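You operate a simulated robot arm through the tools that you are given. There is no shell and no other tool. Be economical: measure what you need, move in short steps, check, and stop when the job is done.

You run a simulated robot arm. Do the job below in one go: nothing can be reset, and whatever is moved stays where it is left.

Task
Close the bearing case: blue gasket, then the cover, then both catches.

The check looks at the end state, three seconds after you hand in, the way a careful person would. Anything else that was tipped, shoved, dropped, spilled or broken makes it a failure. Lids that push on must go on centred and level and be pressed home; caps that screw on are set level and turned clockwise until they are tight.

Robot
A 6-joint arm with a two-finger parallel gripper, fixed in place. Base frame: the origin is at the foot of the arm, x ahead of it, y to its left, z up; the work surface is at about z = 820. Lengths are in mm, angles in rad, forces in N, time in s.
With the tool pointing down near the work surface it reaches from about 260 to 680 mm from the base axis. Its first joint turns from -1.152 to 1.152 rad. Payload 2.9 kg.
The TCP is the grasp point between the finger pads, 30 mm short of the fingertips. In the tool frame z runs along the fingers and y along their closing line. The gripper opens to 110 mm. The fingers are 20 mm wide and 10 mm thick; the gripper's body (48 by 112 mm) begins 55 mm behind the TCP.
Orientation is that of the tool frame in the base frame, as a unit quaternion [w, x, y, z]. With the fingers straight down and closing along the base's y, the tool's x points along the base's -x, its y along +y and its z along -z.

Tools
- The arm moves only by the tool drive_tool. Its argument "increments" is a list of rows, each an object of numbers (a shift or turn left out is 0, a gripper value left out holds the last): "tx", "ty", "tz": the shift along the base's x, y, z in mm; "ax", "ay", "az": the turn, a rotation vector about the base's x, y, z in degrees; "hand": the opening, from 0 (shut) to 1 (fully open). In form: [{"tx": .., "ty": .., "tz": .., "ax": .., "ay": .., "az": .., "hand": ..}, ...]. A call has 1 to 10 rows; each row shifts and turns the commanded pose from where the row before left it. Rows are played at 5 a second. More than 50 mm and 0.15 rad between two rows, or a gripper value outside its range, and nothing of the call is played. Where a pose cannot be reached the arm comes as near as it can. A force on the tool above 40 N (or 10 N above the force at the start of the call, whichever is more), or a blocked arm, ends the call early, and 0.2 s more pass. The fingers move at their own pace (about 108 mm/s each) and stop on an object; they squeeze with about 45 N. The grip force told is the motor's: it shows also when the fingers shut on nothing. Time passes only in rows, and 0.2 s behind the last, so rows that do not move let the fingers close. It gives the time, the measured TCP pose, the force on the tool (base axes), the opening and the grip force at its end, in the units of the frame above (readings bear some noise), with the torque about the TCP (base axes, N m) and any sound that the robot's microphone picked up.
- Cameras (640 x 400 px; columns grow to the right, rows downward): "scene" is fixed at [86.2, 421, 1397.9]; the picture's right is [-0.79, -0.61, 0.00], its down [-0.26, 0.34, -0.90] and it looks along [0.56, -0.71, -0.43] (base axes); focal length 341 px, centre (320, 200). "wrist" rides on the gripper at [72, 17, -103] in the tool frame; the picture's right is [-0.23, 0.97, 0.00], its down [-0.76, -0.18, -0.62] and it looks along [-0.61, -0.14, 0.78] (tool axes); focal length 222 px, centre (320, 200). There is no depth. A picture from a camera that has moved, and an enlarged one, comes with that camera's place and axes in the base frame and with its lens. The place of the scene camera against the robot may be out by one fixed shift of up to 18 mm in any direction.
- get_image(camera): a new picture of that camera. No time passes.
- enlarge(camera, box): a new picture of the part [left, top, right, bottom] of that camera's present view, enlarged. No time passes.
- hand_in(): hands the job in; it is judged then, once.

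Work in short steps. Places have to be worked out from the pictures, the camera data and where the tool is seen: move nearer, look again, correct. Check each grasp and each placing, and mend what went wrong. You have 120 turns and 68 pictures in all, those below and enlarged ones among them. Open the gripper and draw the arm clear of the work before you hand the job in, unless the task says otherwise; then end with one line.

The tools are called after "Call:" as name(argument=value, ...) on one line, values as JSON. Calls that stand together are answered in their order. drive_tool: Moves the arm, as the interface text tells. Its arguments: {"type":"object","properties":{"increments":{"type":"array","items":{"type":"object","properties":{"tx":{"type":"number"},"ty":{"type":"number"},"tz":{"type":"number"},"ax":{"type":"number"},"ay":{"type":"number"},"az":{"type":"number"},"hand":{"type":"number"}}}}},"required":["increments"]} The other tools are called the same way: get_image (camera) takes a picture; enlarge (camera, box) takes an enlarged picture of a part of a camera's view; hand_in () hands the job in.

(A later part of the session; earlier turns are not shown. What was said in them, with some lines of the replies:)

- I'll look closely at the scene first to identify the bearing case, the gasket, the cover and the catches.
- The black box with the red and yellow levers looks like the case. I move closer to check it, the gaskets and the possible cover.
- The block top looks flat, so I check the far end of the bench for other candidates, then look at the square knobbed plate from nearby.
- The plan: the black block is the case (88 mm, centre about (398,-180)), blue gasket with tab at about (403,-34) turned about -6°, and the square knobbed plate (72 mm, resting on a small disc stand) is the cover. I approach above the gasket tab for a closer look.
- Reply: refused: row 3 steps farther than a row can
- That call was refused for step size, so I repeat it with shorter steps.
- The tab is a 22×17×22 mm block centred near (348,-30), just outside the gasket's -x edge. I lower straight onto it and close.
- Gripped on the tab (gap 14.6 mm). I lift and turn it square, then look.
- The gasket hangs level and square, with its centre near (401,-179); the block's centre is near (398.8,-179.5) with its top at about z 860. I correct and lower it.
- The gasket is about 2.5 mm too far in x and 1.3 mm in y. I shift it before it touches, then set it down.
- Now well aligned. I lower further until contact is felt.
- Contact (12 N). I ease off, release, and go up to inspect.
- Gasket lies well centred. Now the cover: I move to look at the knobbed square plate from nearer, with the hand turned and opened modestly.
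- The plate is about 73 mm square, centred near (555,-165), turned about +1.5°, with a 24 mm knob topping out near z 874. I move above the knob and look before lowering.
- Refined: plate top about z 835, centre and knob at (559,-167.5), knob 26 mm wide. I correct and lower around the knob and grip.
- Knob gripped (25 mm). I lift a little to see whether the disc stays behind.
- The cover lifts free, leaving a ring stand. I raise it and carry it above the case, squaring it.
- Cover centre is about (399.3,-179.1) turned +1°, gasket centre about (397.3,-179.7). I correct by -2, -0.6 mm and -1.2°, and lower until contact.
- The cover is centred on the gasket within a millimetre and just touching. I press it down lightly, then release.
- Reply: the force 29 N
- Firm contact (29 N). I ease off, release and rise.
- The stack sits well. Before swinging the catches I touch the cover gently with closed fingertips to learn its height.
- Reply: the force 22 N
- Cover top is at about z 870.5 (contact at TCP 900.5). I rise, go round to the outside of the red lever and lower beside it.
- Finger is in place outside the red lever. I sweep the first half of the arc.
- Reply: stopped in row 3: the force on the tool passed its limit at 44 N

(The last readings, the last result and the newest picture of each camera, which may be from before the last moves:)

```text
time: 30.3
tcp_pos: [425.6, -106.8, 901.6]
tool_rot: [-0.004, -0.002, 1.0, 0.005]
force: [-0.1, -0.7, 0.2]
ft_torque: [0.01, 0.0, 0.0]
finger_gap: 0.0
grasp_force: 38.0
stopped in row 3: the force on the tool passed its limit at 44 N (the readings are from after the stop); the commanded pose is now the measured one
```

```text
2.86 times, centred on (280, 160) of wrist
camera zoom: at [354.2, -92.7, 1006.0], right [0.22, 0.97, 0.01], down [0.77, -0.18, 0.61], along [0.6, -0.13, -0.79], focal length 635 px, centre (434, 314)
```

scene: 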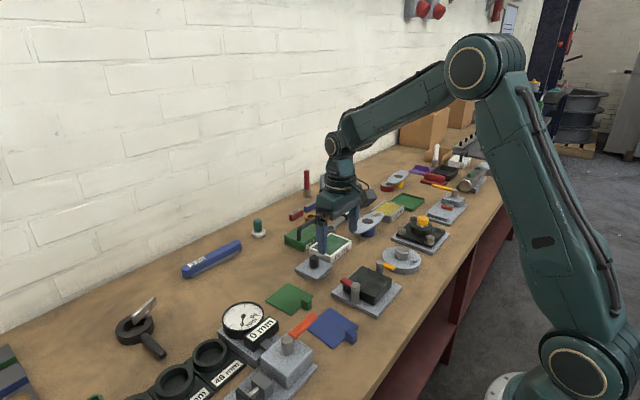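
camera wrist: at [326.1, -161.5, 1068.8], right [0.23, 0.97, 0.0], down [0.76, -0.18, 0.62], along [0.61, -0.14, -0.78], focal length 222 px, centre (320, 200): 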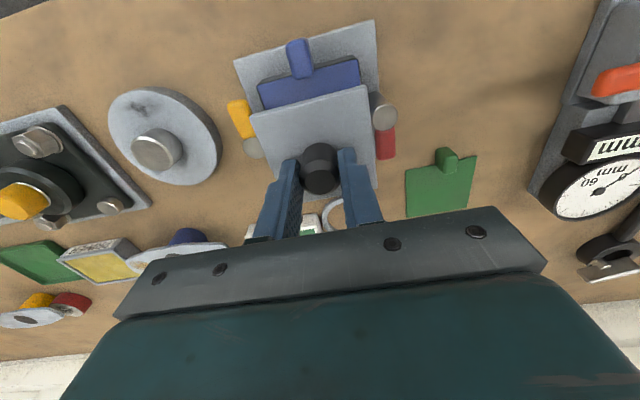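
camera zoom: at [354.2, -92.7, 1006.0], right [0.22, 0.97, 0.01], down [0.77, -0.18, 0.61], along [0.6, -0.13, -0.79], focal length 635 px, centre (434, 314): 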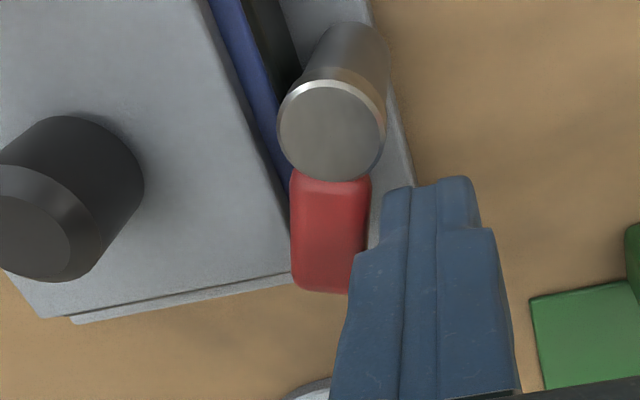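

The lever turned a bit but is stiff. I shift out to push nearer its tip (better leverage) and use smaller steps along the arc.

Call:
drive_tool(increments=[{"ty": 3, "tz": 1.8}, {"tx": 14.5}, {"ty": -5}, {"ty": -2.5}, {"ty": -3}, {"tx": -0.2, "ty": -3}, {"tx": -0.4, "ty": -3}, {}])

```text
time: 32.1
tcp_pos: [440.1, -119.9, 903.1]
tool_rot: [-0.004, -0.003, 1.0, 0.005]
force: [-0.2, -0.6, 0.1]
ft_torque: [0.03, -0.03, 0.0]
finger_gap: 0.0
grasp_force: 37.7
```

It moves easily now. I continue along the arc in small steps.

Call:
drive_tool(increments=[{"tx": -0.7, "ty": -3}, {"tx": -0.7, "ty": -3}, {"tx": -1.4, "ty": -2.6}, {"tx": -1.4, "ty": -2.6}, {"tx": -1.7, "ty": -2.4}, {"tx": -1.8, "ty": -2.3}, {}])

Call:
enlarge(camera="wrist", box=[180, 70, 380, 230])

```text
time: 33.7
tcp_pos: [433.2, -136.2, 904.1]
tool_rot: [-0.005, -0.003, 1.0, 0.005]
force: [0.0, 0.7, -0.5]
ft_torque: [-0.01, 0.01, 0.0]
finger_gap: 0.0
grasp_force: 37.7
```

```text
2.50 times, centred on (280, 150) of wrist
camera zoom: at [360.4, -122.5, 1007.9], right [0.22, 0.97, 0.01], down [0.77, -0.18, 0.61], along [0.6, -0.13, -0.79], focal length 555 px, centre (420, 325)
```

zoom: 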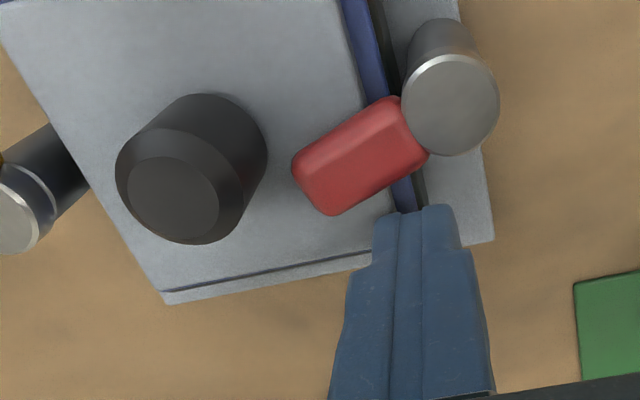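

The lever has swung to roughly -68°. I continue to close it fully.

Call:
drive_tool(increments=[{"tx": -2.5, "ty": -2}, {"tx": -2.5, "ty": -2}, {"tx": -2.5, "ty": -1.7}, {"tx": -2.5, "ty": -1.7}, {"tx": -2.5, "ty": -1}, {"tx": -2.5, "ty": -1}, {}])

Call:
enlarge(camera="wrist", box=[180, 70, 380, 230])

```text
time: 35.3
tcp_pos: [419.0, -144.7, 903.4]
tool_rot: [-0.002, -0.003, 1.0, 0.004]
force: [11.3, 2.0, -1.6]
ft_torque: [0.09, -0.35, -0.07]
finger_gap: 0.0
grasp_force: 37.8
```

```text
2.50 times, centred on (280, 150) of wrist
camera zoom: at [345.9, -131.6, 1008.4], right [0.22, 0.98, 0.01], down [0.77, -0.18, 0.62], along [0.6, -0.13, -0.79], focal length 555 px, centre (420, 325)
```

zoom: 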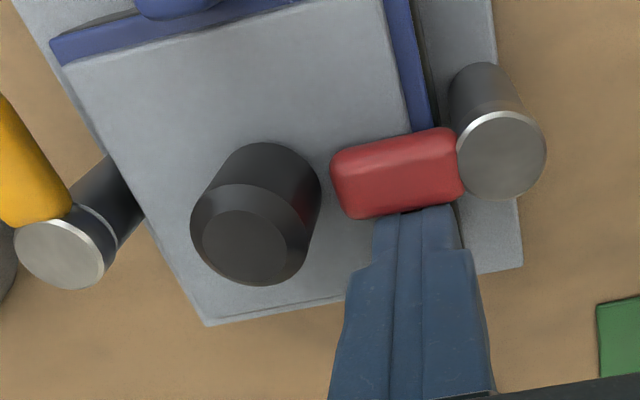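

The red lever is square over the cover, with an 11 N reaction. I nudge a little to see whether it is on its stop.

Call:
drive_tool(increments=[{"tx": -0.8}, {"tx": -0.8}, {}])

```text
time: 36.1
tcp_pos: [419.1, -145.3, 905.7]
tool_rot: [0.0, -0.004, 1.0, 0.004]
force: [25.8, 3.4, -8.5]
ft_torque: [0.21, -0.76, -0.03]
finger_gap: 0.1
grasp_force: 37.4
```

No further motion: it's on its stop. Now I back off, rise and go round to the outside of the yellow lever.

Call:
drive_tool(increments=[{"tx": 7}, {"tz": 25}, {"tz": 25}, {"tx": -23, "ty": -39}, {"tx": -23, "ty": -39}, {"tx": -24, "ty": -39}, {"tx": -2, "ty": 0}, {"tz": -28}, {"tz": -23.5}, {}])

Call:
enlarge(camera="wrist", box=[220, 70, 460, 230])

Call:
enlarge(camera="scene", box=[325, 240, 425, 315])

```text
time: 38.3
tcp_pos: [350.6, -261.5, 901.5]
tool_rot: [-0.004, -0.003, 1.0, 0.005]
force: [-0.2, 0.4, 0.3]
ft_torque: [-0.03, 0.02, 0.0]
finger_gap: 0.0
grasp_force: 38.0
```

```text
2.50 times, centred on (340, 150) of wrist
camera zoom: at [278.3, -248.0, 1007.2], right [0.22, 0.98, 0.01], down [0.77, -0.18, 0.61], along [0.6, -0.13, -0.79], focal length 555 px, centre (270, 325)
```

zoom: 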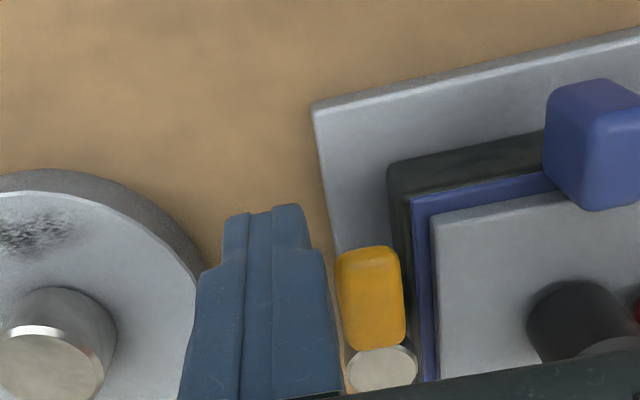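

```text
5.33 times, centred on (375, 278) of scene
camera zoom: at [86.2, 421.0, 1397.9], right [-0.79, -0.61, 0.0], down [-0.26, 0.34, -0.9], along [0.56, -0.71, -0.43], focal length 1821 px, centre (27, -213)
```

zoom: 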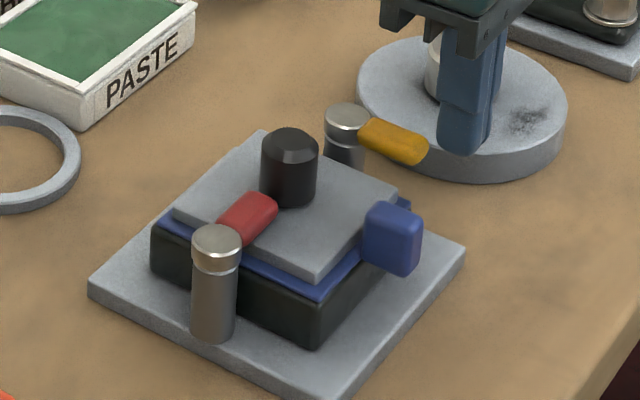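

The red catch is closed. The finger is outside the yellow lever near its tip; I push it along the mirrored arc.

Call:
drive_tool(increments=[{"tx": 3, "tz": 1.5, "ty": 3}, {"ty": 4}, {"ty": 2.5}, {"ty": 2.5}, {"ty": 2.5}, {"ty": 2.5}, {"tx": 0.3, "ty": 3}, {}])

```text
time: 40.1
tcp_pos: [354.3, -242.3, 903.4]
tool_rot: [-0.004, -0.002, 1.0, 0.005]
force: [0.5, 0.3, -0.2]
ft_torque: [0.0, -0.01, -0.02]
finger_gap: 0.1
grasp_force: 38.0
```

Call:
drive_tool(increments=[{"tx": 0.7, "ty": 3}, {"tx": 0.7, "ty": 3}, {"tx": 1.4, "ty": 2.6}, {"tx": 1.4, "ty": 2.6}, {"tx": 1.7, "ty": 2.4}, {"tx": 1.8, "ty": 2.3}, {"tx": 2.5, "ty": 2}, {"tx": 2.5, "ty": 2}, {}])

Call:
enlarge(camera="scene", box=[325, 240, 425, 315])

```text
time: 42.1
tcp_pos: [367.5, -222.7, 903.6]
tool_rot: [-0.005, -0.003, 1.0, 0.005]
force: [0.8, -0.5, -0.5]
ft_torque: [0.04, 0.02, 0.02]
finger_gap: 0.0
grasp_force: 37.8
```

```text
5.33 times, centred on (375, 278) of scene
camera zoom: at [86.2, 421.0, 1397.9], right [-0.79, -0.61, 0.0], down [-0.26, 0.34, -0.9], along [0.56, -0.71, -0.43], focal length 1821 px, centre (27, -213)
```

zoom: 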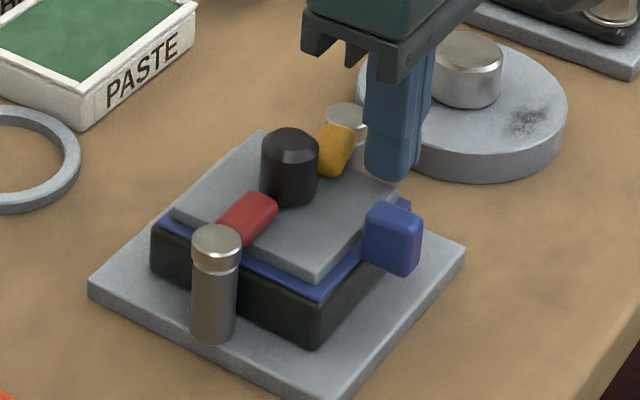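

Yellow is most of the way round; I finish the swing until it meets its stop.

Call:
drive_tool(increments=[{"tx": 2.5, "ty": 1.7}, {"tx": 2.5, "ty": 1.7}, {"tx": 2, "ty": 1}, {"tx": 1.5, "ty": 1}, {"tx": 1}, {}])

```text
time: 43.5
tcp_pos: [376.6, -217.4, 903.7]
tool_rot: [-0.005, -0.003, 1.0, 0.005]
force: [0.2, -0.6, 0.3]
ft_torque: [0.02, -0.05, 0.0]
finger_gap: 0.0
grasp_force: 37.7
```

Call:
drive_tool(increments=[{"tx": 1}, {"tx": 1}, {"tx": 1}, {}])

Call:
enlarge(camera="wrist", box=[220, 70, 460, 230])

```text
time: 44.5
tcp_pos: [380.6, -217.6, 903.3]
tool_rot: [-0.003, -0.003, 1.0, 0.004]
force: [-0.2, 0.4, 0.0]
ft_torque: [-0.02, 0.02, -0.03]
finger_gap: 0.0
grasp_force: 37.8
```

```text
2.50 times, centred on (340, 150) of wrist
camera zoom: at [307.7, -203.0, 1007.1], right [0.22, 0.98, 0.01], down [0.77, -0.18, 0.62], along [0.6, -0.13, -0.79], focal length 555 px, centre (270, 325)
```

zoom: 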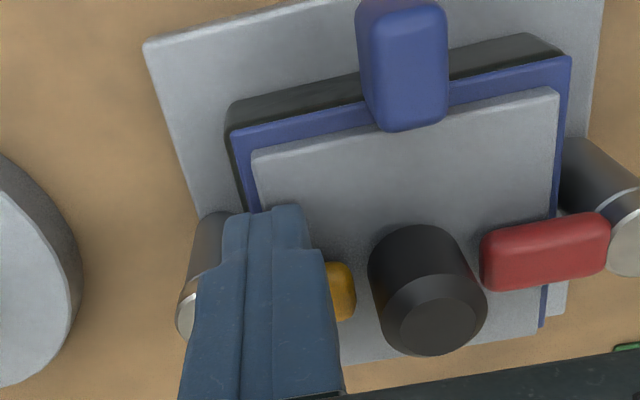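

Call:
drive_tool(increments=[{"tx": 0.8}, {"tx": 0.8}, {"tx": 0.8}, {"tx": 0.8}, {}])

```text
time: 45.7
tcp_pos: [381.7, -216.6, 902.7]
tool_rot: [-0.006, -0.002, 1.0, 0.006]
force: [-19.4, 0.0, 2.6]
ft_torque: [0.02, 0.36, -0.05]
finger_gap: 0.3
grasp_force: 37.7
```

The yellow lever is on its stop (19 N, no further motion). I back off, rise clear, open the gripper and check everything.

Call:
drive_tool(increments=[{"tx": -8}, {"tz": 30}, {"tz": 40}, {"tz": 40, "tx": -20}, {"tz": 40, "hand": 1.0}, {}])

Call:
enlarge(camera="wrist", box=[240, 60, 480, 220])

Call:
enlarge(camera="scene", box=[325, 250, 405, 315])

Call:
get_image(camera="scene")

```text
time: 47.1
tcp_pos: [356.0, -216.8, 1052.5]
tool_rot: [-0.005, -0.002, 1.0, 0.006]
force: [-1.4, 0.2, 0.0]
ft_torque: [0.02, -0.01, 0.0]
finger_gap: 109.9
grasp_force: 0.0
```

```text
2.50 times, centred on (360, 140) of wrist
camera zoom: at [283.2, -202.0, 1156.9], right [0.22, 0.98, 0.01], down [0.77, -0.18, 0.61], along [0.6, -0.13, -0.79], focal length 555 px, centre (220, 350)
```

zoom: 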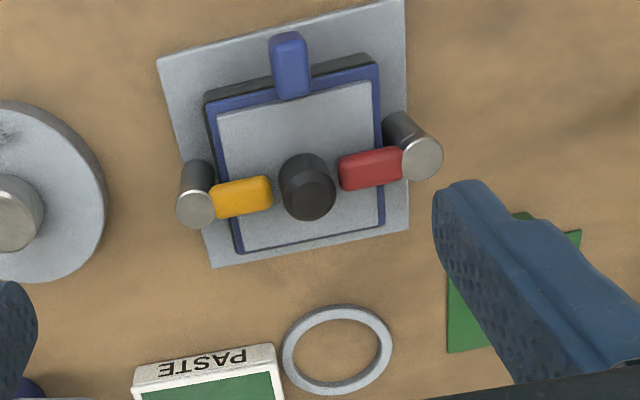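

```text
6.15 times, centred on (365, 282) of scene
camera zoom: at [86.2, 421.0, 1397.9], right [-0.79, -0.61, 0.0], down [-0.26, 0.34, -0.9], along [0.56, -0.71, -0.43], focal length 2101 px, centre (43, -308)
```

zoom: 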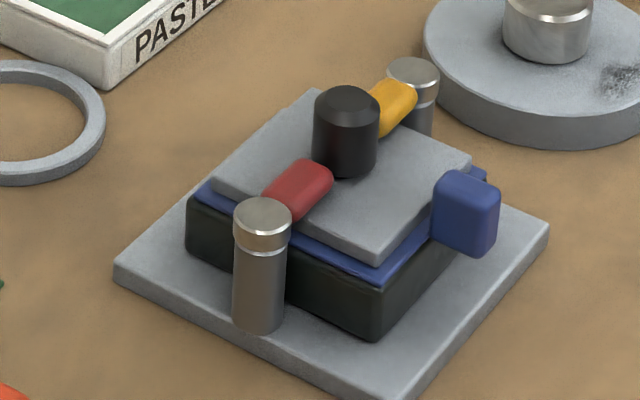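

```text
13 pictures are left
```

scene: 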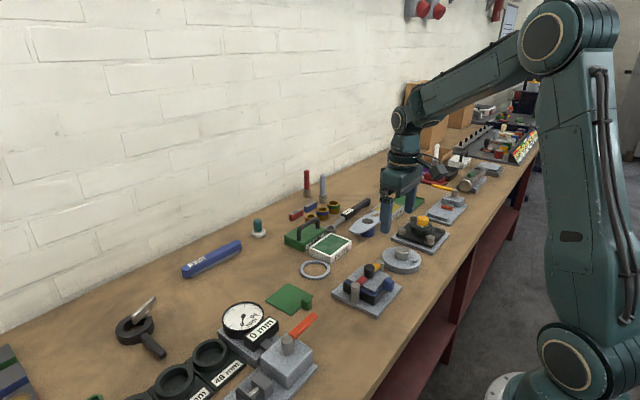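

Gasket, cover and both catches are in place, nothing else has been disturbed, and the arm is clear with the gripper open. I hand in.

Call:
hand_in()

```text
The job is handed in.
```

The bearing case is closed: the blue gasket and the cover sit centred on the case, and both catches are swung over the cover onto their stops.
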